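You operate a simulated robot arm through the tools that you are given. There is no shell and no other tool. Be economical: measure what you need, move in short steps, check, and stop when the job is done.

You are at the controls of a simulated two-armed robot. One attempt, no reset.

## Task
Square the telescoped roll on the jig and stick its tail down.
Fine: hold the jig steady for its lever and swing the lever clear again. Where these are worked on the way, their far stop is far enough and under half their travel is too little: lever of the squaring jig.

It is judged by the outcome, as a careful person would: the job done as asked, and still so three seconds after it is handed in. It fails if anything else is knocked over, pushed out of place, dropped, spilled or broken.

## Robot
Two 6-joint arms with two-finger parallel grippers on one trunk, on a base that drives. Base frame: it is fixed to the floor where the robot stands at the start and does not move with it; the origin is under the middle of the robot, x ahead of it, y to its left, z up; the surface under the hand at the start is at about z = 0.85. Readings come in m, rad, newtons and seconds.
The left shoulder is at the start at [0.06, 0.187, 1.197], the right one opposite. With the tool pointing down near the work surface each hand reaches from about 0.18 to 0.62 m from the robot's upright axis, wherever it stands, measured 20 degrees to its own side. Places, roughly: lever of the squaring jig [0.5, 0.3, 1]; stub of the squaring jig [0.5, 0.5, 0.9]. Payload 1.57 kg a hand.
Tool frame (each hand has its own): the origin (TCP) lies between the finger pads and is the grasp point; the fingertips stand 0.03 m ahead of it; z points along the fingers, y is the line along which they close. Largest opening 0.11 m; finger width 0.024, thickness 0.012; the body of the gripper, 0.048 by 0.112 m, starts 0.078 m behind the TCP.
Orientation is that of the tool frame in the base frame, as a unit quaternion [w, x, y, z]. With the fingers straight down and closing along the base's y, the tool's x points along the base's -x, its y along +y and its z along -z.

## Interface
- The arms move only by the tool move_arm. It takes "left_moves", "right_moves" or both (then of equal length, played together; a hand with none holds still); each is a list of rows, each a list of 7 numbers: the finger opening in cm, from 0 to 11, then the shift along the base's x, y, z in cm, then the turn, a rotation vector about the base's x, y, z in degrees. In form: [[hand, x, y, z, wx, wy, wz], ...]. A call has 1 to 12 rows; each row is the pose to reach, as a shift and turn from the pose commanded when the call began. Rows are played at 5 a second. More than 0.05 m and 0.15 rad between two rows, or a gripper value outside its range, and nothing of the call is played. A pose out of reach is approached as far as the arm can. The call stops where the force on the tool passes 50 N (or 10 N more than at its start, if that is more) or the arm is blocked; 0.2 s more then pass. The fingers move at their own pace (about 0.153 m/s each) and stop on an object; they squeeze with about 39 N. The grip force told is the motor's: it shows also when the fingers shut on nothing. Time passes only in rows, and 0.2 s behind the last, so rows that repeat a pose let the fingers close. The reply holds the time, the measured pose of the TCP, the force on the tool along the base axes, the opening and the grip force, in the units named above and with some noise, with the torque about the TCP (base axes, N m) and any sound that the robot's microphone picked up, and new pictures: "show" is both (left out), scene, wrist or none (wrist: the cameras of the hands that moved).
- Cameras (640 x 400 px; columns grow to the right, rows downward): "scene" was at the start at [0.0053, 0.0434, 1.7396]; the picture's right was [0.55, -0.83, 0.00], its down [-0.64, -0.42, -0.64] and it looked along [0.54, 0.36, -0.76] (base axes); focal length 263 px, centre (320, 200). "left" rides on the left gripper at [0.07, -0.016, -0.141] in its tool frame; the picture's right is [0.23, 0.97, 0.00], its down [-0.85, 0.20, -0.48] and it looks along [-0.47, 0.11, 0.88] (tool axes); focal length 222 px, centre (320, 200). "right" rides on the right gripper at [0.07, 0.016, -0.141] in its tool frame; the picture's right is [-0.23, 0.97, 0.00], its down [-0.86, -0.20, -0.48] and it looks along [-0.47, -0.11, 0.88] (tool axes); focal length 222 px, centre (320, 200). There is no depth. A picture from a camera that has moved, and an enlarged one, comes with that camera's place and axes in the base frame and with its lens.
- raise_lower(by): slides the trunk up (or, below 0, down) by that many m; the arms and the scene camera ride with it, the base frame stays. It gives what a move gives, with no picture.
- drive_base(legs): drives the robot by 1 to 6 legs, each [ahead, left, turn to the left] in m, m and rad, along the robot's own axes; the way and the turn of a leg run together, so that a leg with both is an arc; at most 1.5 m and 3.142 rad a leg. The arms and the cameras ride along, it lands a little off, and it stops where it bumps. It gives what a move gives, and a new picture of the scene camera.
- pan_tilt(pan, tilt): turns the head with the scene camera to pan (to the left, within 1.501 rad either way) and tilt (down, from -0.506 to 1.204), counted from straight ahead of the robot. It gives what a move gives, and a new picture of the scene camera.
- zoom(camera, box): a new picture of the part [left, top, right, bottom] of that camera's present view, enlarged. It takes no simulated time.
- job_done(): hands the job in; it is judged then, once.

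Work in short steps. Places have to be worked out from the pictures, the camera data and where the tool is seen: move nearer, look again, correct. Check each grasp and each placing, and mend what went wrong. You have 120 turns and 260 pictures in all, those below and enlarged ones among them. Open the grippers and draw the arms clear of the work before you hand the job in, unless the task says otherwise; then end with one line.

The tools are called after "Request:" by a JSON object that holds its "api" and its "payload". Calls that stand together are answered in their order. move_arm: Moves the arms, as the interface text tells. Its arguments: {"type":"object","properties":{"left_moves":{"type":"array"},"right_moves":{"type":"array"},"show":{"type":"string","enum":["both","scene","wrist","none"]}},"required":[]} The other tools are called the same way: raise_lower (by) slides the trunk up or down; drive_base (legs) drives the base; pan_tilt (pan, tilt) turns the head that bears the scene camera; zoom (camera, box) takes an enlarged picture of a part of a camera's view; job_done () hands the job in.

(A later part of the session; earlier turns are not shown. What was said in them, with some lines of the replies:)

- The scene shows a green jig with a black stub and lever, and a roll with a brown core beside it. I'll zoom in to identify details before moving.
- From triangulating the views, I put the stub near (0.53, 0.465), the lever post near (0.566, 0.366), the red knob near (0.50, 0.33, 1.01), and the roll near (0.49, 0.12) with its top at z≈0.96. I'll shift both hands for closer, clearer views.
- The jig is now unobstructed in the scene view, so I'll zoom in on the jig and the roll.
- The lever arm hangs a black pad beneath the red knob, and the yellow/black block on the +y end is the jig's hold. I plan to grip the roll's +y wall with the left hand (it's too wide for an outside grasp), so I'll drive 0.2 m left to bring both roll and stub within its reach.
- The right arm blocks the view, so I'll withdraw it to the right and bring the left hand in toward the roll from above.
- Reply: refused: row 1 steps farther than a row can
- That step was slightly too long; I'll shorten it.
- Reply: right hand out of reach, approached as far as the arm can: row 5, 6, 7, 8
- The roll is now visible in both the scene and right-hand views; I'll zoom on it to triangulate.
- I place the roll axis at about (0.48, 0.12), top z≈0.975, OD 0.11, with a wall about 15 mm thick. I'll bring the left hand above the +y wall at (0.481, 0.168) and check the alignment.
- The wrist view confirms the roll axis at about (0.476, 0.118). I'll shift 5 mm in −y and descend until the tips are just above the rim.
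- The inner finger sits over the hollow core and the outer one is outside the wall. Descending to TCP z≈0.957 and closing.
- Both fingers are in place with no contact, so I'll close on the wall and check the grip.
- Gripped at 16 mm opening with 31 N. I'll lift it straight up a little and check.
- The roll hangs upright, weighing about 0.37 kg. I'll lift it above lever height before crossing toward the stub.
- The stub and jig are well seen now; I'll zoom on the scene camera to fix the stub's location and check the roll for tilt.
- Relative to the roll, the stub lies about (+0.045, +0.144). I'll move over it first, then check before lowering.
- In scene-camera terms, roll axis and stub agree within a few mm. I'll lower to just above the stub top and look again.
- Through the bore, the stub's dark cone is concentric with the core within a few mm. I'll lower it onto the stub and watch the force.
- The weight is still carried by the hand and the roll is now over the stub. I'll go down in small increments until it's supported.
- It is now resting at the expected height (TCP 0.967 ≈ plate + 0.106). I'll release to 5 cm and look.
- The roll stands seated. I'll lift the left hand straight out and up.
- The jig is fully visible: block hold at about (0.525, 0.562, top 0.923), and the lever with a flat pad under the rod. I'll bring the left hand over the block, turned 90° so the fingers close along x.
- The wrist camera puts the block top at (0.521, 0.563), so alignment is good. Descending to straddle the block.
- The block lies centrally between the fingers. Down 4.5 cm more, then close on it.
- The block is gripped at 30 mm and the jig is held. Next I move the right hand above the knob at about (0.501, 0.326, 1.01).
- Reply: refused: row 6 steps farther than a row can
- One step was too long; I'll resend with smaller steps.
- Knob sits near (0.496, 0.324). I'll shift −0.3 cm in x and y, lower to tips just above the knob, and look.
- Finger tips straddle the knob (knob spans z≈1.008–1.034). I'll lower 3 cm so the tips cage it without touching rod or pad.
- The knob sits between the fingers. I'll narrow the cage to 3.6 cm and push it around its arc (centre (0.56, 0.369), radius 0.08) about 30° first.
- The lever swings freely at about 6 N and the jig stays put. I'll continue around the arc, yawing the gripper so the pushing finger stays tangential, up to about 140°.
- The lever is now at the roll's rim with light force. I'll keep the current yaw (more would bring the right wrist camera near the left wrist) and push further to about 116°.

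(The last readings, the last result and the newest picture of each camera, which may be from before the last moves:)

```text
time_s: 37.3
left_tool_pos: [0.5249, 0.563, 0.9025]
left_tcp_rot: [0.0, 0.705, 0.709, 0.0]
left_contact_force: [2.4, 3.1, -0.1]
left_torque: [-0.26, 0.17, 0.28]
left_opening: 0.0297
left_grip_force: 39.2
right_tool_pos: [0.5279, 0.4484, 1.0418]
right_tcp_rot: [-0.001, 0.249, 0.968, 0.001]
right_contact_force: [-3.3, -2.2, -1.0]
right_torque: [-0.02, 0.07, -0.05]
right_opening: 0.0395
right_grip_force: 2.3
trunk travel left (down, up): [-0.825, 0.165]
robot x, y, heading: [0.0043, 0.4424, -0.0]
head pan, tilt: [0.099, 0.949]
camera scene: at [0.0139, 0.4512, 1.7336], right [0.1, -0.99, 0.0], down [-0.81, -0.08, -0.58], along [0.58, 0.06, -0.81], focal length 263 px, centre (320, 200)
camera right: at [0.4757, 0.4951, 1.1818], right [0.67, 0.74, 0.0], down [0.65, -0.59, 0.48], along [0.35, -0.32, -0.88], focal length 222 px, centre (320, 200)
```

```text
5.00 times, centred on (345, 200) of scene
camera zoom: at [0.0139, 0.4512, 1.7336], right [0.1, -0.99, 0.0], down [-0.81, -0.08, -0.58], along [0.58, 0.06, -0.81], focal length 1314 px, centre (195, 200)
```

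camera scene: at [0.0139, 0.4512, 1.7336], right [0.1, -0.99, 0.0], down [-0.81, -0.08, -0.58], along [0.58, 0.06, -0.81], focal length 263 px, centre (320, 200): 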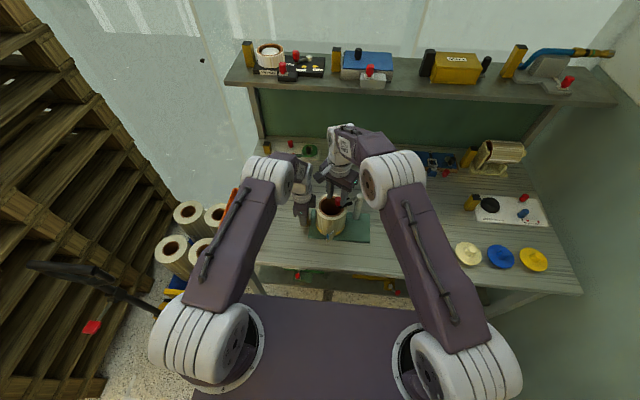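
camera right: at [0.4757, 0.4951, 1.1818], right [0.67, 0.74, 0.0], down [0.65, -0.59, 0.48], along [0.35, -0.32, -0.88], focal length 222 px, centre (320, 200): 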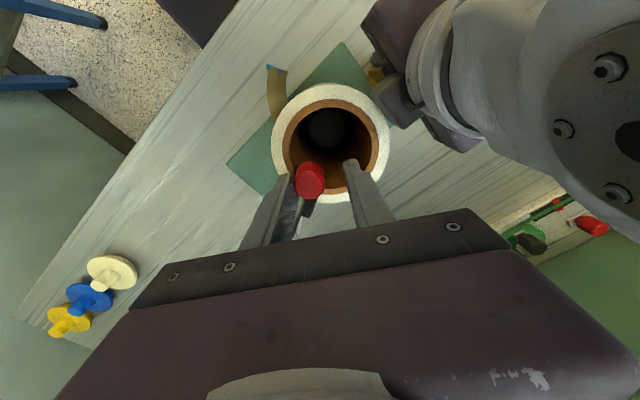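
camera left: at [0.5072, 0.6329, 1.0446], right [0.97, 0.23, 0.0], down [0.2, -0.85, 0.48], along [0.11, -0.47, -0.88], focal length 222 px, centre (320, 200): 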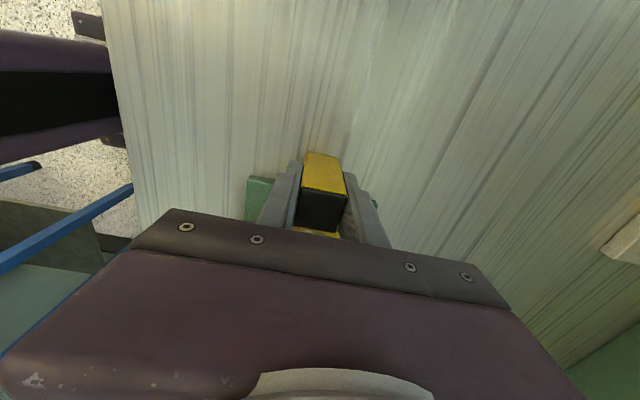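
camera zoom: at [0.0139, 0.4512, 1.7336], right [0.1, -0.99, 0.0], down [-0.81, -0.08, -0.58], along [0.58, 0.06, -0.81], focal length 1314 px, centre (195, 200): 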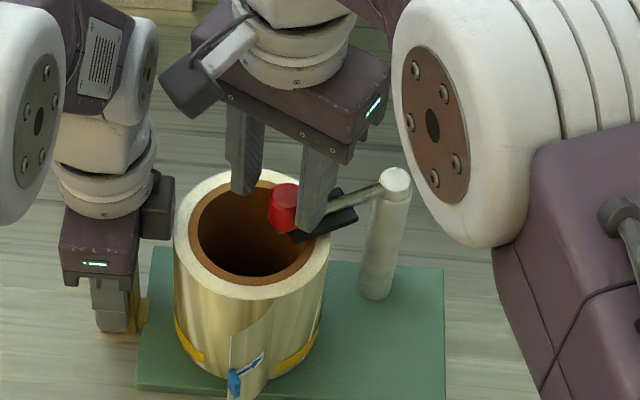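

The pad now presses over the roll's rim. The rim looks a little lower than before, so squaring is progressing. I'll continue toward the far stop, watching force.

Request:
{"api": "move_arm", "payload": {"right_moves": [[3.6, 0.8, 0.3, 0, 0, 0, 0], [3.6, 1.6, 0.55, 0, 0, 0, 0], [3.6, 2.4, 0.7, 0, 0, 0, 0], [3.6, 2.4, 0.7, 0, 0, 0, 0]]}}

Request:
{"api": "zoom", "payload": {"camera": "right", "box": [200, 60, 440, 220]}}

Request:
{"api": "zoom", "payload": {"camera": "scene", "box": [290, 160, 400, 240]}}

```text
time_s: 38.3
left_tool_pos: [0.5243, 0.5632, 0.903]
left_tcp_rot: [0.0, 0.706, 0.708, 0.0]
left_contact_force: [9.0, 7.3, 0.1]
left_torque: [-0.76, 0.78, 1.29]
left_opening: 0.0297
left_grip_force: 38.9
right_tool_pos: [0.5527, 0.4549, 1.0415]
right_tcp_rot: [-0.002, 0.249, 0.968, -0.002]
right_contact_force: [-9.1, -8.9, -1.4]
right_torque: [-0.07, 0.29, 0.04]
right_opening: 0.047
right_grip_force: 5.8
trunk travel left (down, up): [-0.825, 0.165]
robot x, y, heading: [0.0003, 0.4464, 0.003]
head pan, tilt: [0.099, 0.949]
camera scene: at [0.0142, 0.4509, 1.7336], right [0.1, -0.99, 0.0], down [-0.81, -0.08, -0.58], along [0.58, 0.06, -0.81], focal length 263 px, centre (320, 200)
camera right: at [0.4999, 0.5018, 1.1808], right [0.67, 0.74, 0.0], down [0.66, -0.59, 0.48], along [0.35, -0.32, -0.88], focal length 222 px, centre (320, 200)
```

scene: 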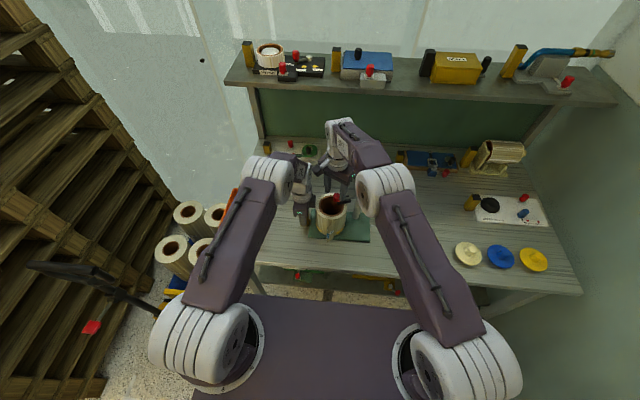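
right: 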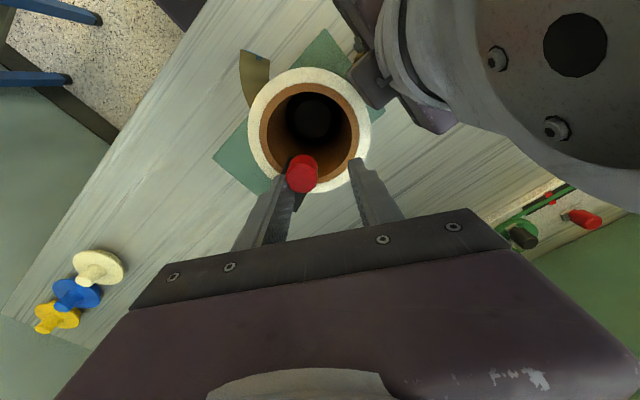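

```text
2.50 times, centred on (320, 140) of right
camera zoom: at [0.4999, 0.5018, 1.1808], right [0.67, 0.74, 0.0], down [0.66, -0.59, 0.48], along [0.35, -0.32, -0.88], focal length 555 px, centre (320, 350)
```

zoom: 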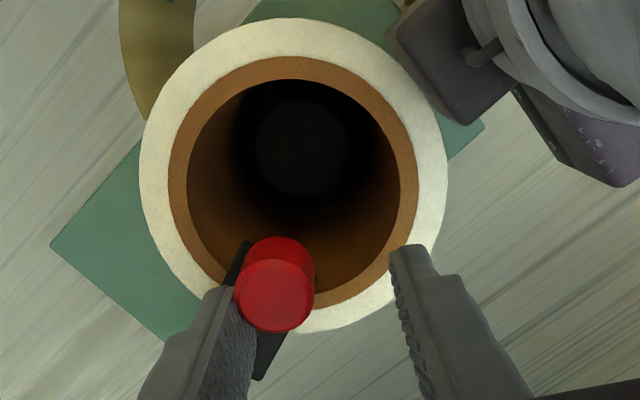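

```text
5.00 times, centred on (345, 200) of scene
camera zoom: at [0.0142, 0.4509, 1.7336], right [0.1, -0.99, 0.0], down [-0.81, -0.08, -0.58], along [0.58, 0.06, -0.81], focal length 1314 px, centre (195, 200)
```

zoom: 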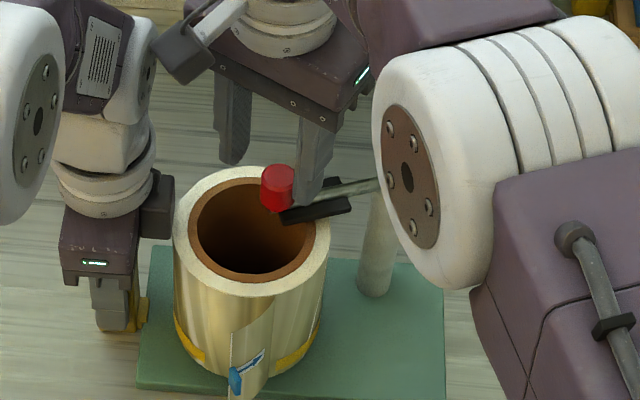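

Resistance has risen to about 13 N with the lever near 105°, roughly over the stub line. I'll push about 1 cm more to confirm it's at the far stop.

Request:
{"api": "move_arm", "payload": {"right_moves": [[3.6, 0.5, 0.1, 0, 0, 0, 0], [3.6, 1.0, 0.2, 0, 0, 0, 0], [3.6, 1.0, 0.2, 0, 0, 0, 0]]}}

Request:
{"api": "zoom", "payload": {"camera": "scene", "box": [290, 160, 400, 240]}}

```text
time_s: 39.1
left_tool_pos: [0.5242, 0.5614, 0.9021]
left_tcp_rot: [0.0, 0.706, 0.709, 0.0]
left_contact_force: [12.1, 7.2, 1.9]
left_torque: [-0.87, 0.81, 1.44]
left_opening: 0.0311
left_grip_force: 38.7
right_tool_pos: [0.5624, 0.4558, 1.041]
right_tcp_rot: [-0.001, 0.249, 0.968, 0.0]
right_contact_force: [-12.0, -10.5, -1.6]
right_torque: [-0.26, 0.34, 0.02]
right_opening: 0.0492
right_grip_force: 7.1
trunk travel left (down, up): [-0.825, 0.165]
robot x, y, heading: [0.0017, 0.4447, 0.005]
head pan, tilt: [0.099, 0.949]
camera scene: at [0.0141, 0.4503, 1.7336], right [0.1, -0.99, 0.0], down [-0.81, -0.08, -0.58], along [0.58, 0.06, -0.81], focal length 263 px, centre (320, 200)
camera right: at [0.5097, 0.503, 1.1812], right [0.67, 0.74, 0.0], down [0.65, -0.59, 0.48], along [0.35, -0.32, -0.88], focal length 222 px, centre (320, 200)
```

scene: 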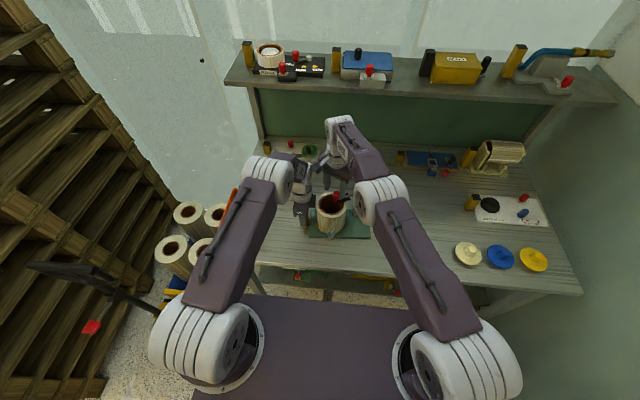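
right: 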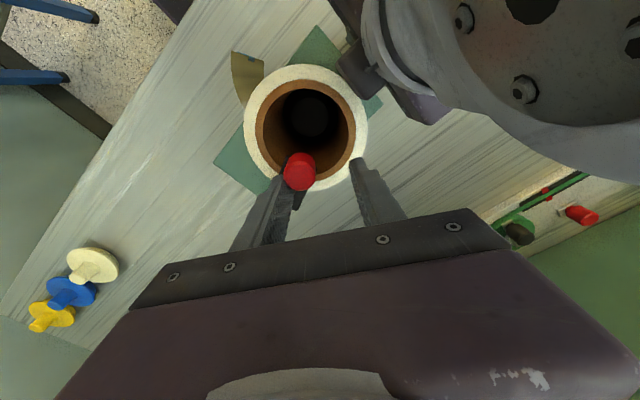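

```text
5.00 times, centred on (345, 200) of scene
camera zoom: at [0.0141, 0.4503, 1.7336], right [0.1, -0.99, 0.0], down [-0.81, -0.08, -0.58], along [0.58, 0.06, -0.81], focal length 1314 px, centre (195, 200)
```

zoom: 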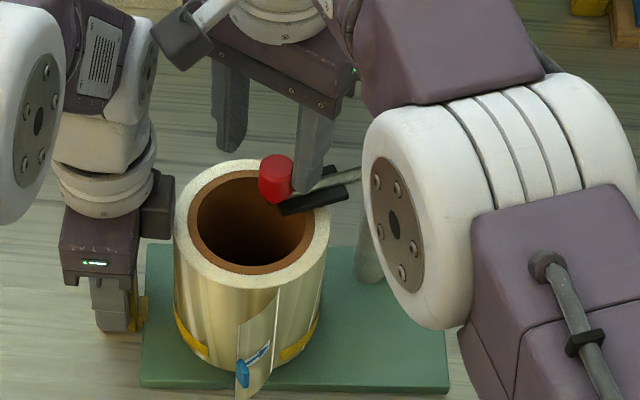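

The force is now shared into the held jig and the lever no longer turns, so it's at its stop. I'll back off and swing the lever clear by reversing the arc with the opposite finger.

Request:
{"api": "move_arm", "payload": {"right_moves": [[3.6, -1.0, -0.4, 0, 0, 0, 0], [3.6, -2.5, -1.0, 0, 0, 0, 0], [3.6, -4.0, -2.0, 0, 0, 0, 0], [3.6, -5.6, -3.1, 0, 0, 0, 0], [3.6, -6.4, -3.9, 0, 0, 0, 2], [3.6, -7.05, -4.6, 0, 0, 0, 4], [3.6, -7.05, -4.6, 0, 0, 0, 4]]}}

Request:
{"api": "zoom", "payload": {"camera": "scene", "box": [290, 160, 400, 240]}}

Request:
{"api": "zoom", "payload": {"camera": "right", "box": [200, 60, 440, 220]}}

```text
time_s: 40.7
left_tool_pos: [0.5238, 0.562, 0.9034]
left_tcp_rot: [-0.001, 0.706, 0.708, -0.001]
left_contact_force: [-3.0, -5.0, 1.1]
left_torque: [-0.69, 0.19, -0.31]
left_opening: 0.0301
left_grip_force: 39.0
right_tool_pos: [0.4906, 0.4111, 1.0424]
right_tcp_rot: [-0.001, 0.215, 0.977, 0.0]
right_contact_force: [-0.1, 5.2, 0.1]
right_torque: [0.17, 0.0, 0.06]
right_opening: 0.0399
right_grip_force: 1.9
trunk travel left (down, up): [-0.825, 0.165]
robot x, y, heading: [0.0019, 0.4382, 0.007]
head pan, tilt: [0.099, 0.949]
camera scene: at [0.0131, 0.4514, 1.7336], right [0.1, -0.99, 0.0], down [-0.81, -0.08, -0.58], along [0.58, 0.06, -0.81], focal length 263 px, centre (320, 200)
camera right: at [0.4353, 0.4544, 1.1825], right [0.61, 0.79, 0.0], down [0.69, -0.54, 0.48], along [0.38, -0.29, -0.88], focal length 222 px, centre (320, 200)
```

scene: 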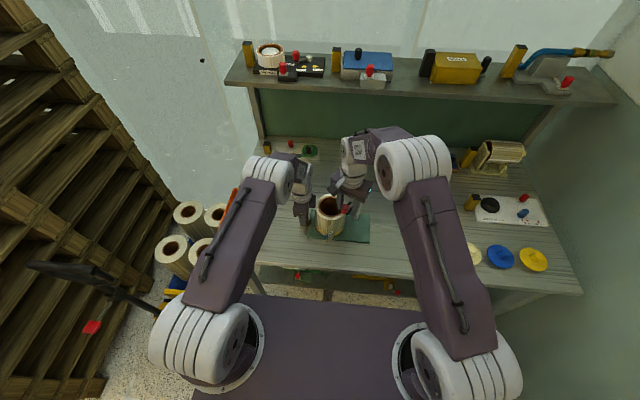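
right: 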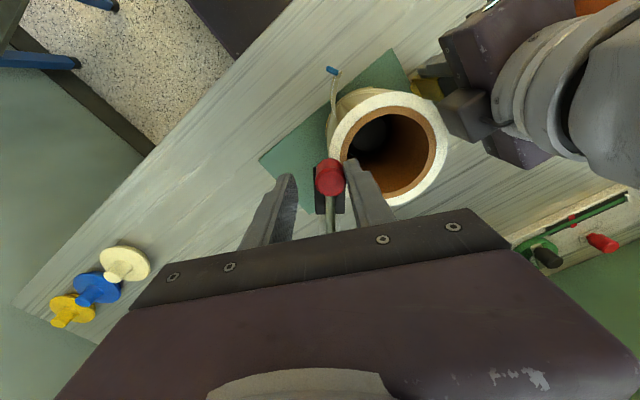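

```text
5.00 times, centred on (345, 200) of scene
camera zoom: at [0.0131, 0.4514, 1.7336], right [0.1, -0.99, 0.0], down [-0.81, -0.08, -0.58], along [0.58, 0.06, -0.81], focal length 1314 px, centre (195, 200)
```

zoom: 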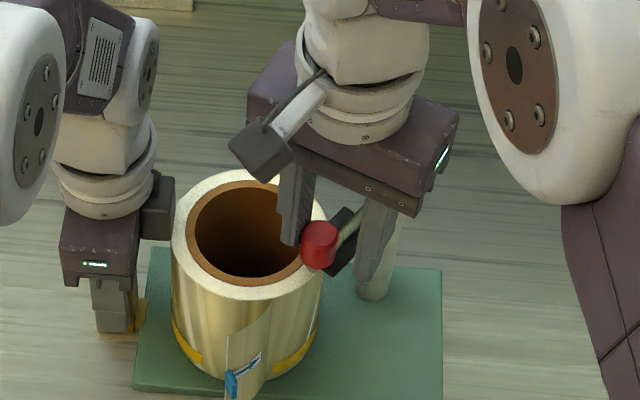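

```text
2.50 times, centred on (320, 140) of right
camera zoom: at [0.4353, 0.4544, 1.1825], right [0.61, 0.79, 0.0], down [0.69, -0.54, 0.48], along [0.38, -0.29, -0.88], focal length 555 px, centre (320, 350)
```

zoom: 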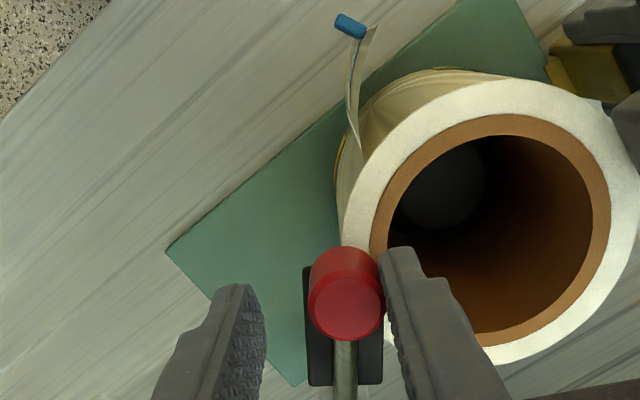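

The lever is coming back. The jig has returned to place too. I'll continue the return to the starting angle.

Request:
{"api": "move_arm", "payload": {"right_moves": [[3.6, -0.45, -1.0, 0, 0, 0, 4], [3.6, -0.9, -1.9, 0, 0, 0, 8], [3.6, -1.15, -2.9, 0, 0, 0, 12], [3.6, -1.3, -3.9, 0, 0, 0, 16], [3.6, -1.25, -5.0, 0, 0, 0, 20], [3.6, -1.1, -6.05, 0, 0, 0, 23], [3.6, -0.8, -7.0, 0, 0, 0, 25], [3.6, -0.45, -8.05, 0, 0, 0, 25], [3.6, 0.2, -9.15, 0, 0, 0, 25], [3.6, 0.5, -9.5, 0, 0, 0, 25], [3.6, 0.5, -9.5, 0, 0, 0, 25]]}}

Request:
{"api": "zoom", "payload": {"camera": "scene", "box": [290, 160, 400, 240]}}

```text
time_s: 43.1
left_tool_pos: [0.5234, 0.563, 0.9024]
left_tcp_rot: [0.001, 0.706, 0.708, 0.0]
left_contact_force: [1.1, -7.5, -0.5]
left_torque: [0.34, 0.26, 0.61]
left_opening: 0.0297
left_grip_force: 38.9
right_tool_pos: [0.4964, 0.3155, 1.0418]
right_tcp_rot: [0.0, -0.002, 1.0, 0.0]
right_contact_force: [-2.9, 8.7, -0.1]
right_torque: [0.28, 0.12, 0.02]
right_opening: 0.0435
right_grip_force: 4.1
trunk travel left (down, up): [-0.825, 0.165]
robot x, y, heading: [0.0036, 0.4459, 0.0]
head pan, tilt: [0.099, 0.949]
camera scene: at [0.0139, 0.4514, 1.7336], right [0.1, -0.99, 0.0], down [-0.81, -0.08, -0.58], along [0.58, 0.06, -0.81], focal length 263 px, centre (320, 200)
camera right: at [0.4279, 0.3311, 1.1823], right [0.22, 0.97, 0.0], down [0.86, -0.2, 0.48], along [0.46, -0.11, -0.88], focal length 222 px, centre (320, 200)
```

scene: 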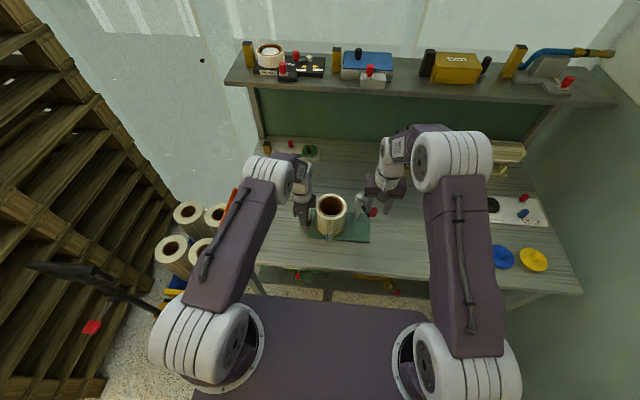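
right: 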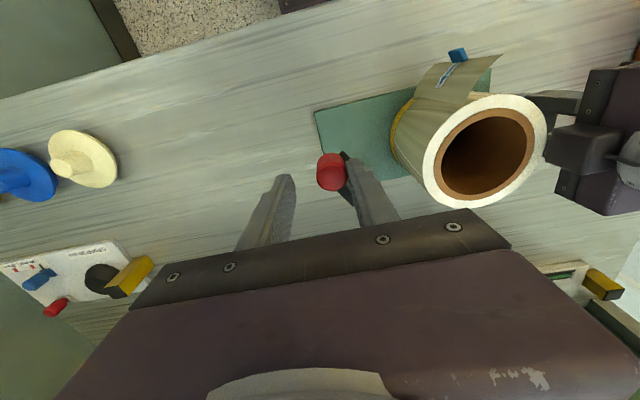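

```text
5.00 times, centred on (345, 200) of scene
camera zoom: at [0.0139, 0.4514, 1.7336], right [0.1, -0.99, 0.0], down [-0.81, -0.08, -0.58], along [0.58, 0.06, -0.81], focal length 1314 px, centre (195, 200)
```

zoom: 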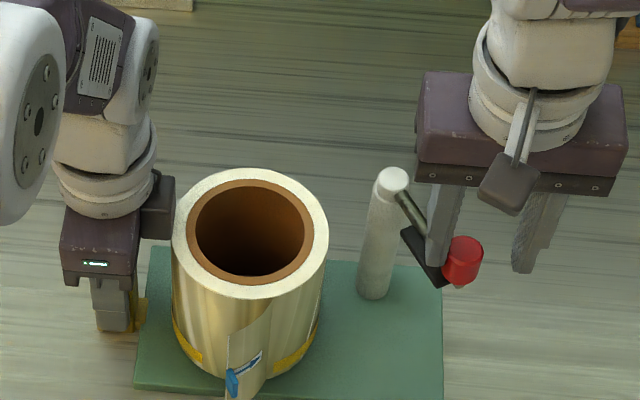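

The lever is back at its starting stop, and the roll's rim sits lower (about 6 px) than before, so the roll has been squared down. I'll free the right fingers from the knob, raise the right hand, and look closely at the tail.

Request:
{"api": "move_arm", "payload": {"right_moves": [[5, -0.2, 0.8, 0, 0, 0, 0], [5, -0.2, 0.8, 3, 0, 0, 0], [5, -0.2, 0.8, 7, 0, 0, 0], [5, -3, -1, 10, 0, 0, 0], [5, -7, -3, 11, 0, 0, 0], [5, -7, -3, 11, 0, 0, 0]]}}

Request:
{"api": "zoom", "payload": {"camera": "scene", "box": [300, 180, 380, 250]}}

Request:
{"api": "zoom", "payload": {"camera": "right", "box": [300, 20, 540, 220]}}

```text
time_s: 44.5
left_tool_pos: [0.523, 0.5619, 0.9022]
left_tcp_rot: [0.0, 0.707, 0.707, -0.001]
left_contact_force: [-3.0, -0.1, 0.7]
left_torque: [0.0, -0.26, -0.2]
left_opening: 0.0296
left_grip_force: 39.1
right_tool_pos: [0.4265, 0.2867, 1.1504]
right_tcp_rot: [-0.001, -0.002, 1.0, 0.0]
right_contact_force: [0.6, 0.8, -0.8]
right_torque: [0.03, 0.01, -0.01]
right_opening: 0.0503
right_grip_force: 0.0
trunk travel left (down, up): [-0.825, 0.165]
robot x, y, heading: [0.0016, 0.4469, 0.003]
head pan, tilt: [0.099, 0.949]
camera scene: at [0.0135, 0.4515, 1.7337], right [0.1, -0.99, 0.0], down [-0.81, -0.08, -0.58], along [0.58, 0.06, -0.81], focal length 263 px, centre (320, 200)
camera right: at [0.3572, 0.3029, 1.2921], right [0.22, 0.97, 0.0], down [0.86, -0.2, 0.48], along [0.47, -0.11, -0.88], focal length 222 px, centre (320, 200)
```

scene: 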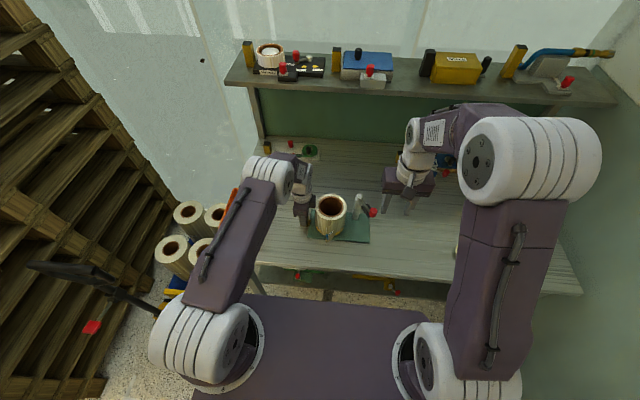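
right: 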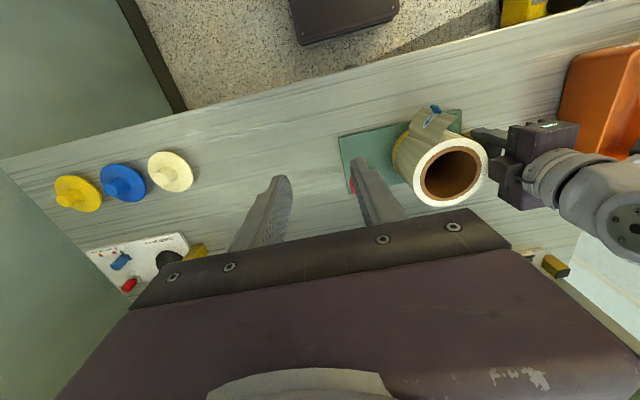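

```text
5.71 times, centred on (340, 215) of scene
camera zoom: at [0.0135, 0.4515, 1.7337], right [0.1, -0.99, 0.0], down [-0.81, -0.08, -0.58], along [0.58, 0.06, -0.81], focal length 1502 px, centre (206, 114)
```

zoom: 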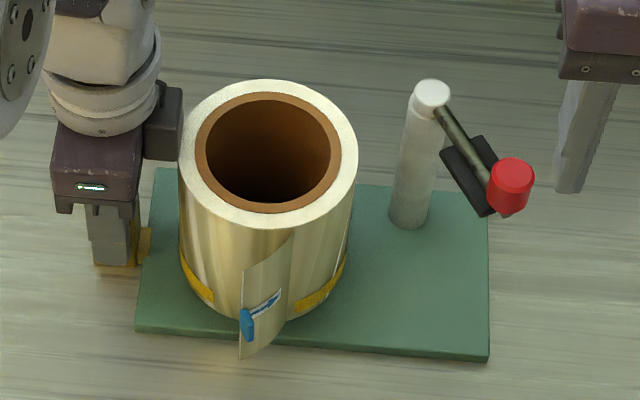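

```text
2.00 times, centred on (420, 120) of right
camera zoom: at [0.3572, 0.3029, 1.2921], right [0.22, 0.97, 0.0], down [0.86, -0.2, 0.48], along [0.47, -0.11, -0.88], focal length 444 px, centre (120, 360)
```

zoom: 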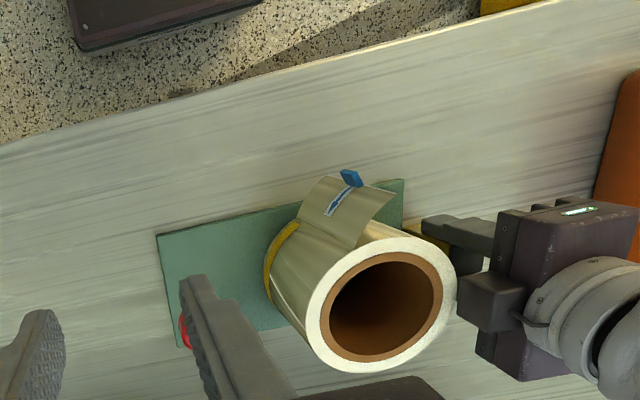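

The tail is a hinged flap rooted near (0.472, 0.446) with its free, blue-tabbed edge near (0.440, 0.469). I'll bring the closed right fingers in front of it (−x side) to press it onto the roll while the left hand still holds the jig.

Request:
{"api": "move_arm", "payload": {"right_moves": [[2, -2, 3, 0, 0, 0, 0], [0, -4, 6, 0, 0, 0, 0], [0, -4.5, 10, 0, 0, 0, 0], [0, -4.5, 14, 0, 0, 0, 0], [0, -4.5, 18, 0, 0, 0, 0], [0, -4.5, 18, -4, 0, 0, 0], [0, -4.5, 18, -8, 0, 0, 0], [0, -4.5, 18, -8, 0, 0, 0]]}}

Request:
{"api": "zoom", "payload": {"camera": "scene", "box": [300, 180, 380, 250]}}

Request:
{"api": "zoom", "payload": {"camera": "right", "box": [200, 20, 440, 220]}}

```text
time_s: 46.3
left_tool_pos: [0.524, 0.5628, 0.9024]
left_tcp_rot: [0.0, 0.706, 0.708, 0.0]
left_contact_force: [-1.3, -0.1, -0.5]
left_torque: [0.29, 0.23, -0.09]
left_opening: 0.0298
left_grip_force: 39.4
right_tool_pos: [0.382, 0.4673, 1.0719]
right_tcp_rot: [-0.001, -0.002, 1.0, 0.0]
right_contact_force: [-0.4, 0.6, 0.4]
right_torque: [0.01, 0.02, 0.0]
right_opening: 0.0001
right_grip_force: 21.5
trunk travel left (down, up): [-0.825, 0.165]
robot x, y, heading: [-0.001, 0.4419, 0.005]
head pan, tilt: [0.099, 0.949]
camera scene: at [0.0139, 0.4511, 1.7336], right [0.1, -0.99, 0.0], down [-0.81, -0.08, -0.58], along [0.58, 0.06, -0.81], focal length 263 px, centre (320, 200)
camera right: at [0.313, 0.4827, 1.213], right [0.22, 0.97, 0.0], down [0.86, -0.2, 0.48], along [0.46, -0.11, -0.88], focal length 222 px, centre (320, 200)
```

scene: 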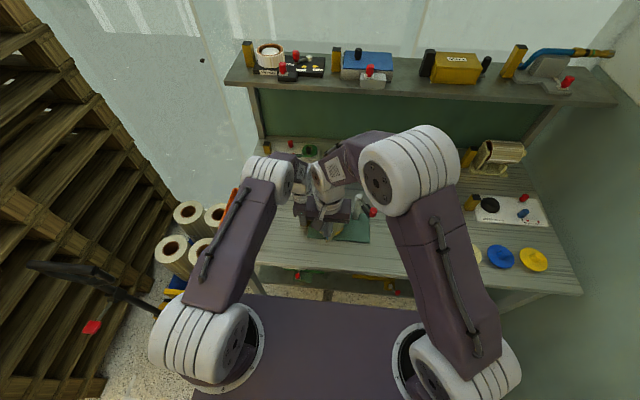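
right: 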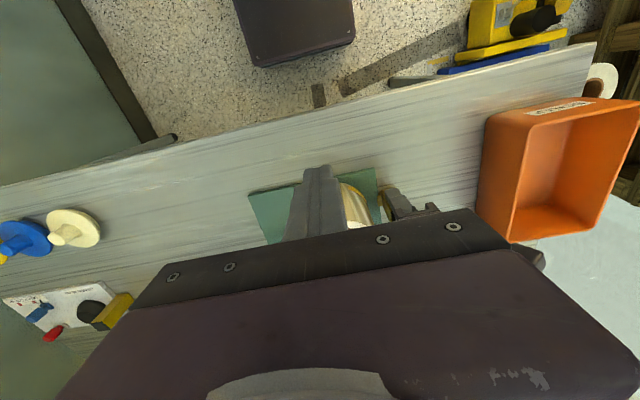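

```text
5.71 times, centred on (340, 215) of scene
camera zoom: at [0.0139, 0.4511, 1.7336], right [0.1, -0.99, 0.0], down [-0.81, -0.08, -0.58], along [0.58, 0.06, -0.81], focal length 1502 px, centre (206, 114)
```

zoom: 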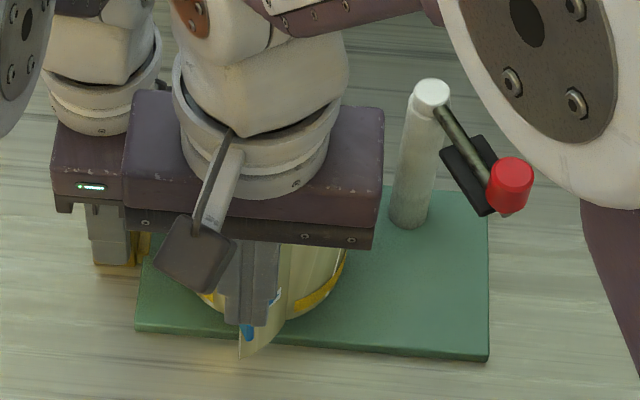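

```text
2.00 times, centred on (320, 120) of right
camera zoom: at [0.313, 0.4827, 1.213], right [0.22, 0.97, 0.0], down [0.86, -0.2, 0.48], along [0.46, -0.11, -0.88], focal length 444 px, centre (320, 360)
```

zoom: 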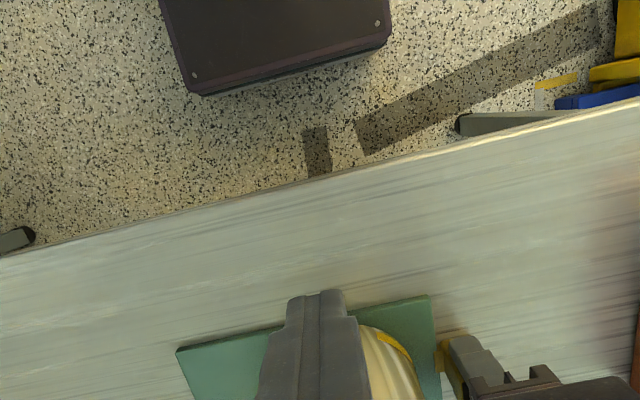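

The fingers are 5 cm in front of the flap. I'll descend to mid-height of the roll (TCP z≈0.925).

Request:
{"api": "move_arm", "payload": {"right_moves": [[0, 0, 0, -4, 0, 0, 0], [0, 0, 0, -8, 0, 0, 0], [0, 0, 0, -12, 0, 0, 0], [0, 0, 0, -14.7, 0, 0, 0], [0, 0, 0, -14.7, 0, 0, 0]]}}

Request:
{"api": "zoom", "payload": {"camera": "scene", "box": [300, 180, 380, 250]}}

Request:
{"api": "zoom", "payload": {"camera": "left", "box": [140, 100, 460, 300]}}

```text
time_s: 47.5
left_tool_pos: [0.5218, 0.5625, 0.9017]
left_tcp_rot: [0.0, 0.707, 0.708, -0.001]
left_contact_force: [-0.7, 0.8, 0.0]
left_torque: [0.0, 0.18, -0.04]
left_opening: 0.0299
left_grip_force: 39.4
right_tool_pos: [0.3826, 0.4667, 0.9252]
right_tcp_rot: [-0.001, -0.002, 1.0, -0.001]
right_contact_force: [0.0, 0.0, -0.1]
right_torque: [-0.02, -0.01, 0.02]
right_opening: 0.0
right_grip_force: 21.0
trunk travel left (down, up): [-0.825, 0.165]
robot x, y, heading: [0.0013, 0.444, 0.004]
head pan, tilt: [0.099, 0.949]
camera scene: at [0.0139, 0.4513, 1.7336], right [0.1, -0.99, 0.0], down [-0.81, -0.08, -0.58], along [0.58, 0.06, -0.81], focal length 263 px, centre (320, 200)
camera right: at [0.3136, 0.4823, 1.0655], right [0.22, 0.97, 0.0], down [0.86, -0.2, 0.48], along [0.47, -0.11, -0.88], focal length 222 px, centre (320, 200)
```

scene: 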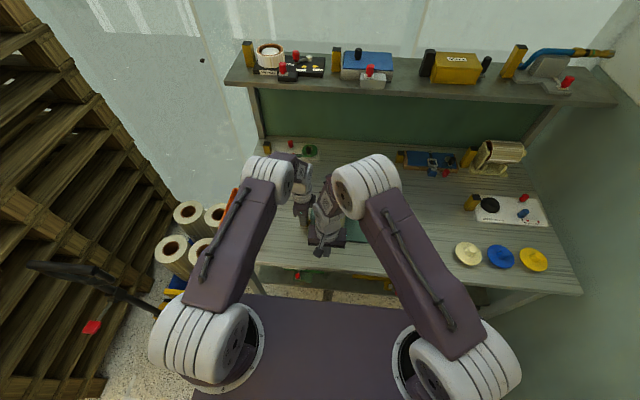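
right: 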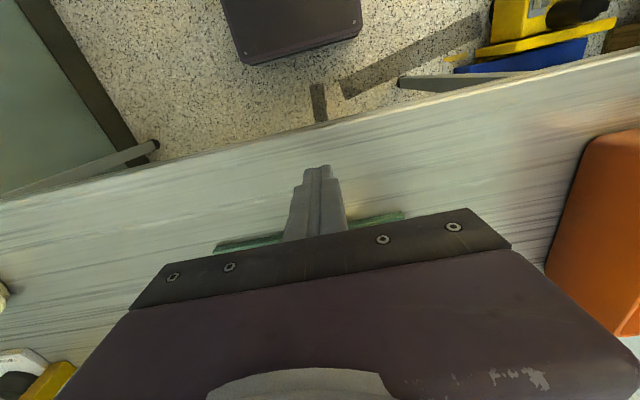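

```text
5.71 times, centred on (340, 215) of scene
camera zoom: at [0.0139, 0.4513, 1.7336], right [0.1, -0.99, 0.0], down [-0.81, -0.08, -0.58], along [0.58, 0.06, -0.81], focal length 1502 px, centre (206, 114)
```

zoom: 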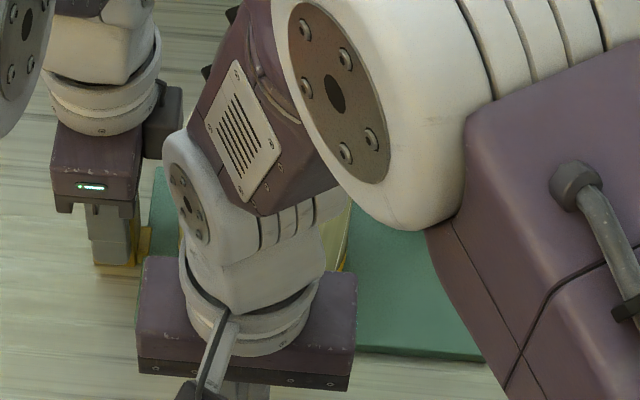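

```text
2.00 times, centred on (300, 200) of left
camera zoom: at [0.5072, 0.6331, 1.0446], right [0.97, 0.23, 0.0], down [0.2, -0.85, 0.48], along [0.11, -0.47, -0.88], focal length 444 px, centre (360, 200)
```

zoom: 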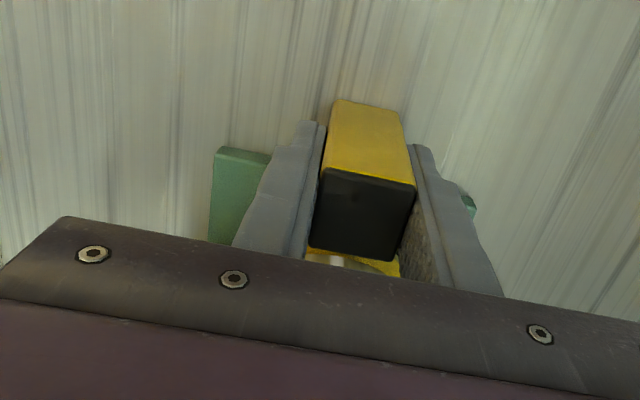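

Now I advance +x toward the flap, stopping short of full contact.

Request:
{"api": "move_arm", "payload": {"right_moves": [[0, 2, 0, 0, 0, 0, 0], [0, 4, 0, 0, 0, 0, 0], [0, 5, 0.2, 0, 0, 0, 0], [0, 6, 0.4, 0, 0, 0, 0], [0, 6.6, 0.5, 0, 0, 0, 0], [0, 6.6, 0.5, 0, 0, 0, 0]], "show": "wrist"}}

```text
time_s: 48.9
left_tool_pos: [0.5249, 0.563, 0.9027]
left_tcp_rot: [0.002, 0.706, 0.709, 0.001]
left_contact_force: [10.3, -1.1, -3.4]
left_torque: [0.13, 0.43, 0.85]
left_opening: 0.0297
left_grip_force: 39.2
right_tool_pos: [0.4474, 0.4704, 0.9241]
right_tcp_rot: [-0.003, -0.002, 1.0, -0.001]
right_contact_force: [-13.3, 1.8, 4.2]
right_torque: [-0.05, -0.14, -0.01]
right_opening: 0.0002
right_grip_force: 21.7
trunk travel left (down, up): [-0.825, 0.165]
robot x, y, heading: [0.0002, 0.4437, 0.003]
head pan, tilt: [0.099, 0.949]
camera right: at [0.3789, 0.4858, 1.0653], right [0.22, 0.97, 0.0], down [0.86, -0.2, 0.47], along [0.46, -0.11, -0.88], focal length 222 px, centre (320, 200)
```

right: 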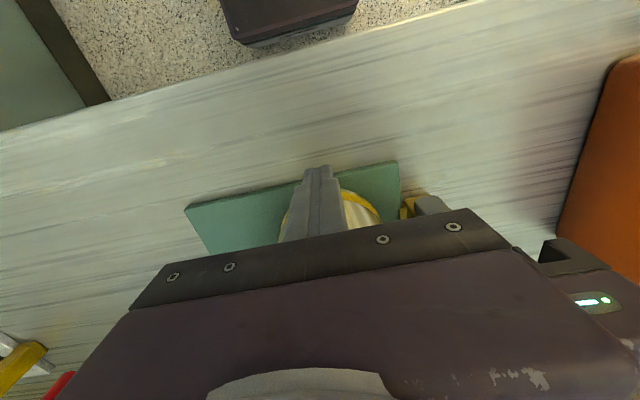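

Contact of 13 N presses the flap against the roll, with the jig held. I'll press slightly harder, hold, then wipe toward the free edge (+y) to set it.

Request:
{"api": "move_arm", "payload": {"right_moves": [[0, 0.3, 0, 0, 0, 0, 0], [0, 0.3, 0, 0, 0, 0, 0], [0, 0.3, 0.4, 0, 0, 0, 0], [0, 0.4, 0.8, 0, 0, 0, 0], [0, 0.6, 1.3, 0, 0, 0, 0], [0, 0.8, 1.8, 0, 0, 0, 0], [0, 0.8, 1.8, 0, 0, 0, 0], [0, 0.8, 1.8, 0, 0, 0, 0]], "show": "wrist"}}

```text
time_s: 50.4
left_tool_pos: [0.5273, 0.5652, 0.9015]
left_tcp_rot: [0.002, 0.705, 0.709, 0.001]
left_contact_force: [3.2, 1.1, -2.0]
left_torque: [-0.87, 0.11, 0.34]
left_opening: 0.0302
left_grip_force: 39.0
right_tool_pos: [0.4551, 0.4843, 0.9234]
right_tcp_rot: [-0.008, -0.002, 1.0, -0.005]
right_contact_force: [-3.4, -3.6, 2.1]
right_torque: [0.54, 0.21, -0.24]
right_opening: 0.0
right_grip_force: 21.3
trunk travel left (down, up): [-0.825, 0.165]
robot x, y, heading: [0.0008, 0.4422, 0.001]
head pan, tilt: [0.099, 0.949]
stopped in row 7 (right hand): the force on the tool passed its limit at 52 N (the readings are from after the stop); the commanded pose is now the measured one
camera right: at [0.387, 0.5008, 1.0648], right [0.23, 0.97, -0.01], down [0.86, -0.19, 0.47], along [0.45, -0.12, -0.88], focal length 222 px, centre (320, 200)
```

right: 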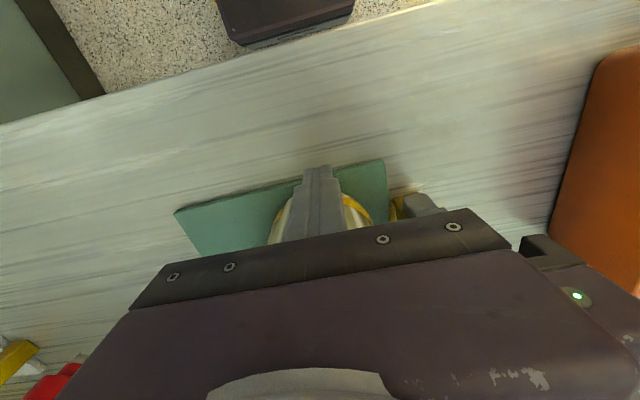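

The force spike likely came from the right gripper body touching the left gripper. I'll back off −y and then −x, and inspect.

Request:
{"api": "move_arm", "payload": {"right_moves": [[0, -1, -1, 0, 0, 0, 0], [0, -3, -1.5, 0, 0, 0, 0], [0, -6, -2, 0, 0, 0, 0], [0, -9, -2, 0, 0, 0, 0], [0, -9, -2, 4.5, 0, 0, 0], [0, -9, -5, 8, 0, 0, 0], [0, -9, -9, 11, 0, 0, 0], [0, -9, -13, 14, 0, 0, 0], [0, -9, -17, 16, 0, 0, 0], [0, -9, -17, 16, 0, 0, 0]]}}

Request:
{"api": "zoom", "payload": {"camera": "scene", "box": [300, 180, 380, 250]}}

Request:
{"api": "zoom", "payload": {"camera": "right", "box": [300, 20, 540, 220]}}

```text
time_s: 52.6
left_tool_pos: [0.5255, 0.5642, 0.9027]
left_tcp_rot: [0.0, 0.706, 0.708, 0.002]
left_contact_force: [-0.6, -1.0, 0.5]
left_torque: [-0.08, 0.53, 0.2]
left_opening: 0.0297
left_grip_force: 38.7
right_tool_pos: [0.364, 0.3144, 1.0827]
right_tcp_rot: [-0.007, -0.001, 1.0, -0.004]
right_contact_force: [0.7, 0.2, -0.8]
right_torque: [0.0, -0.01, -0.04]
right_opening: 0.0
right_grip_force: 21.2
trunk travel left (down, up): [-0.825, 0.165]
robot x, y, heading: [-0.0002, 0.4457, 0.011]
head pan, tilt: [0.099, 0.949]
camera scene: at [0.0143, 0.4509, 1.7336], right [0.1, -0.99, 0.0], down [-0.81, -0.08, -0.58], along [0.58, 0.06, -0.81], focal length 263 px, centre (320, 200)
camera right: at [0.2966, 0.3315, 1.2243], right [0.22, 0.97, -0.01], down [0.86, -0.19, 0.47], along [0.46, -0.11, -0.88], focal length 222 px, centre (320, 200)
```

scene: 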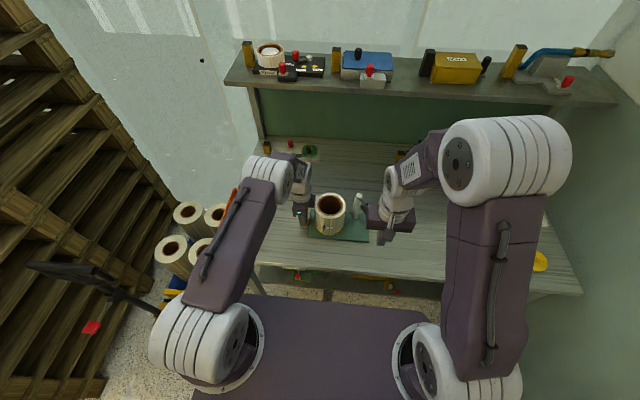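
right: 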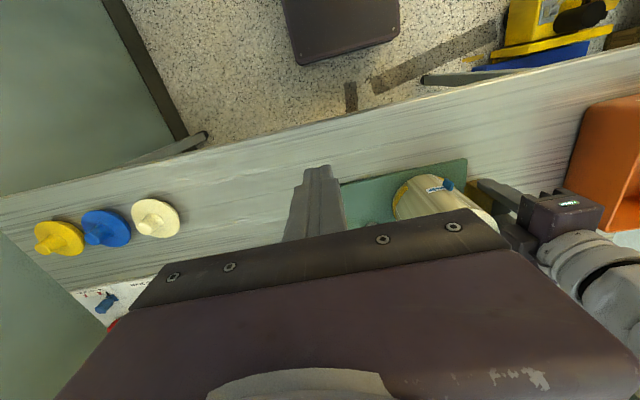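

```text
5.71 times, centred on (340, 215) of scene
camera zoom: at [0.0143, 0.4509, 1.7336], right [0.1, -0.99, 0.0], down [-0.81, -0.08, -0.58], along [0.58, 0.06, -0.81], focal length 1502 px, centre (206, 114)
```

zoom: 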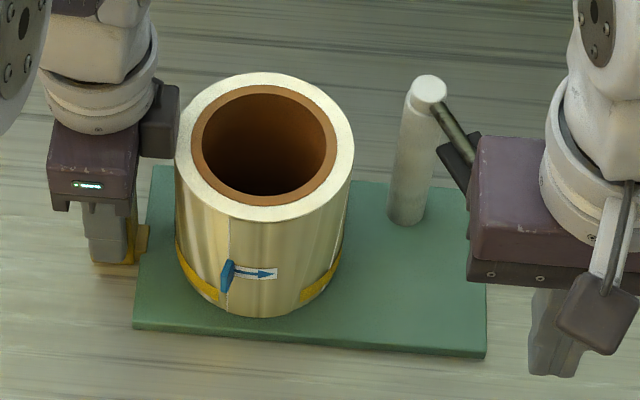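

```text
2.00 times, centred on (420, 120) of right
camera zoom: at [0.2966, 0.3315, 1.2243], right [0.22, 0.97, -0.01], down [0.86, -0.19, 0.47], along [0.46, -0.11, -0.88], focal length 444 px, centre (120, 360)
```

zoom: 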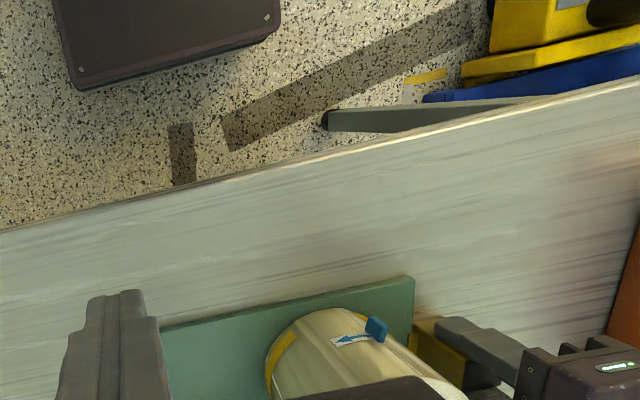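

The tail lies flush on the roll with its tab and arrow flat, and the jig and roll are upright. I'll release the block, raise the left hand straight up, and back the right hand off.

Request:
{"api": "move_arm", "payload": {"left_moves": [[4, 0, 0, 0, 0, 0, 0], [6, 0, 0, 0, 0, 0, 0], [6, 0, 0, 0.5, 0, 0, 0], [6, 0, 0.3, 4, 0, 0, 0], [6, 0, 0.5, 8, 0, 0, 0], [6, 0, 1, 12, 0, 0, 0], [6, 0, 2, 16, 0, 0, 0], [6, 0, 4, 20, 0, 0, 0], [6, -4, 6, 22, 0, 0, 0], [6, -8, 8, 22, 0, 0, 0], [6, -8, 8, 22, 0, 0, 0]], "right_moves": [[0, 0, 0, 2, 0, 0, 0], [0, 0, -2, 5, 0, 0, 0], [0, -2, -5, 8, 0, 0, 0], [0, -4, -7, 11, 0, 0, 0], [0, -6, -9, 14, 0, 0, 0], [0, -8, -10, 16, 0, 0, 0], [2, -8, -10, 16, 0, 0, 0], [4, -8, -10, 16, 0, 0, 0], [6, -8, -10, 16, 0, 0, 0], [6, -8, -10, 16, 0, 0, 0], [6, -8, -10, 16, 0, 0, 0]]}}

Request:
{"api": "zoom", "payload": {"camera": "scene", "box": [290, 160, 400, 250]}}

Request:
{"api": "zoom", "payload": {"camera": "right", "box": [300, 20, 640, 260]}}

```text
time_s: 55.0
left_tool_pos: [0.4473, 0.6467, 1.1245]
left_tcp_rot: [0.0, 0.706, 0.708, 0.002]
left_contact_force: [0.8, 0.6, -1.1]
left_torque: [-0.02, 0.03, -0.01]
left_opening: 0.0599
left_grip_force: 0.0
right_tool_pos: [0.2854, 0.215, 1.2413]
right_tcp_rot: [-0.006, -0.002, 1.0, -0.004]
right_contact_force: [0.9, -0.5, -0.4]
right_torque: [0.03, 0.04, 0.01]
right_opening: 0.0601
right_grip_force: 0.1
trunk travel left (down, up): [-0.825, 0.165]
robot x, y, heading: [0.0013, 0.4406, -0.0]
head pan, tilt: [0.099, 0.949]
camera scene: at [0.0158, 0.4508, 1.7336], right [0.1, -0.99, 0.0], down [-0.81, -0.08, -0.58], along [0.58, 0.06, -0.81], focal length 263 px, centre (320, 200)
camera right: at [0.218, 0.2308, 1.3838], right [0.23, 0.97, -0.01], down [0.86, -0.19, 0.47], along [0.46, -0.11, -0.88], focal length 222 px, centre (320, 200)
camera left: at [0.4308, 0.7172, 1.2671], right [0.97, 0.23, 0.0], down [0.2, -0.86, 0.48], along [0.11, -0.46, -0.88], focal length 222 px, centre (320, 200)
```

scene: 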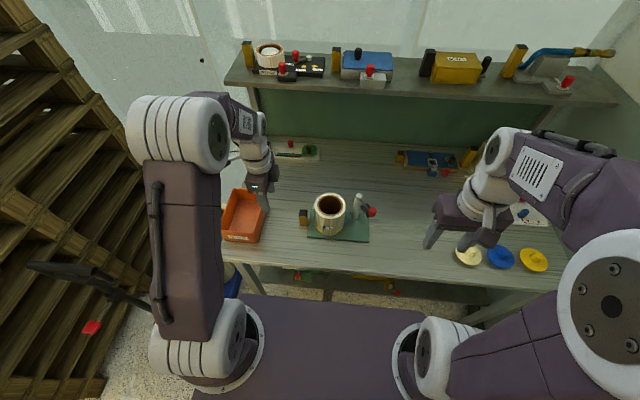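
right: 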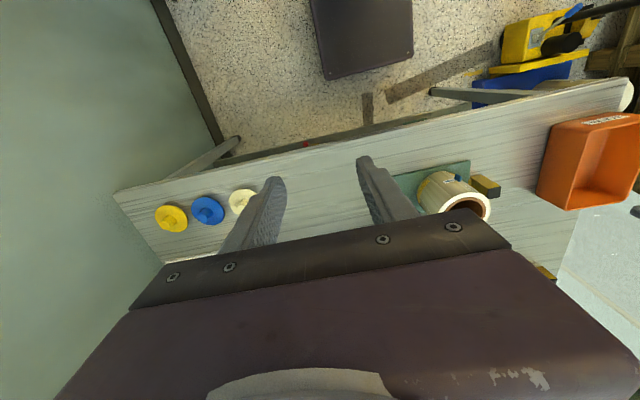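
left: 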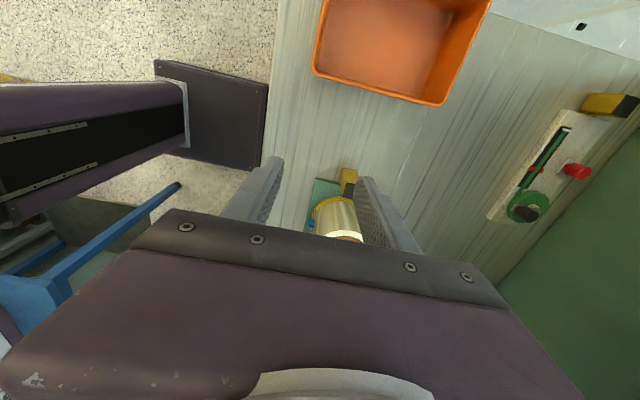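

```text
4.44 times, centred on (345, 205) of scene
camera zoom: at [0.0158, 0.4508, 1.7336], right [0.1, -0.99, 0.0], down [-0.81, -0.08, -0.58], along [0.58, 0.06, -0.81], focal length 1168 px, centre (209, 178)
```

zoom: 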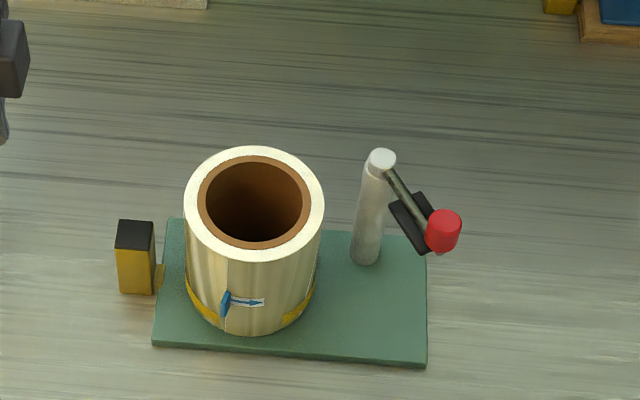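

```text
1.67 times, centred on (470, 140) of right
camera zoom: at [0.218, 0.2308, 1.3838], right [0.23, 0.97, -0.01], down [0.86, -0.19, 0.47], along [0.46, -0.11, -0.88], focal length 370 px, centre (70, 300)
```

zoom: 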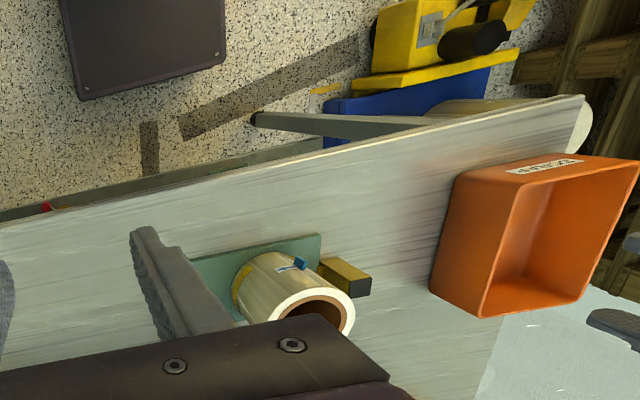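

Everything looks right: the roll is seated and lower on the stub, the tail is flush, the lever is clear, and both hands are open and away. Handing in.

Request:
{"api": "job_done", "payload": {}}

```text
The job is handed in.
```

I set the roll on the jig, swung the lever to its far stop and back clear, and pressed the tail down flush. Both hands are open and clear. While I pressed the tail, the two grippers touched and the jig shifted a few millimetres. I judged the squaring from the roll's rim sitting several millimetres lower; I couldn't see the bottom edge to check it directly.
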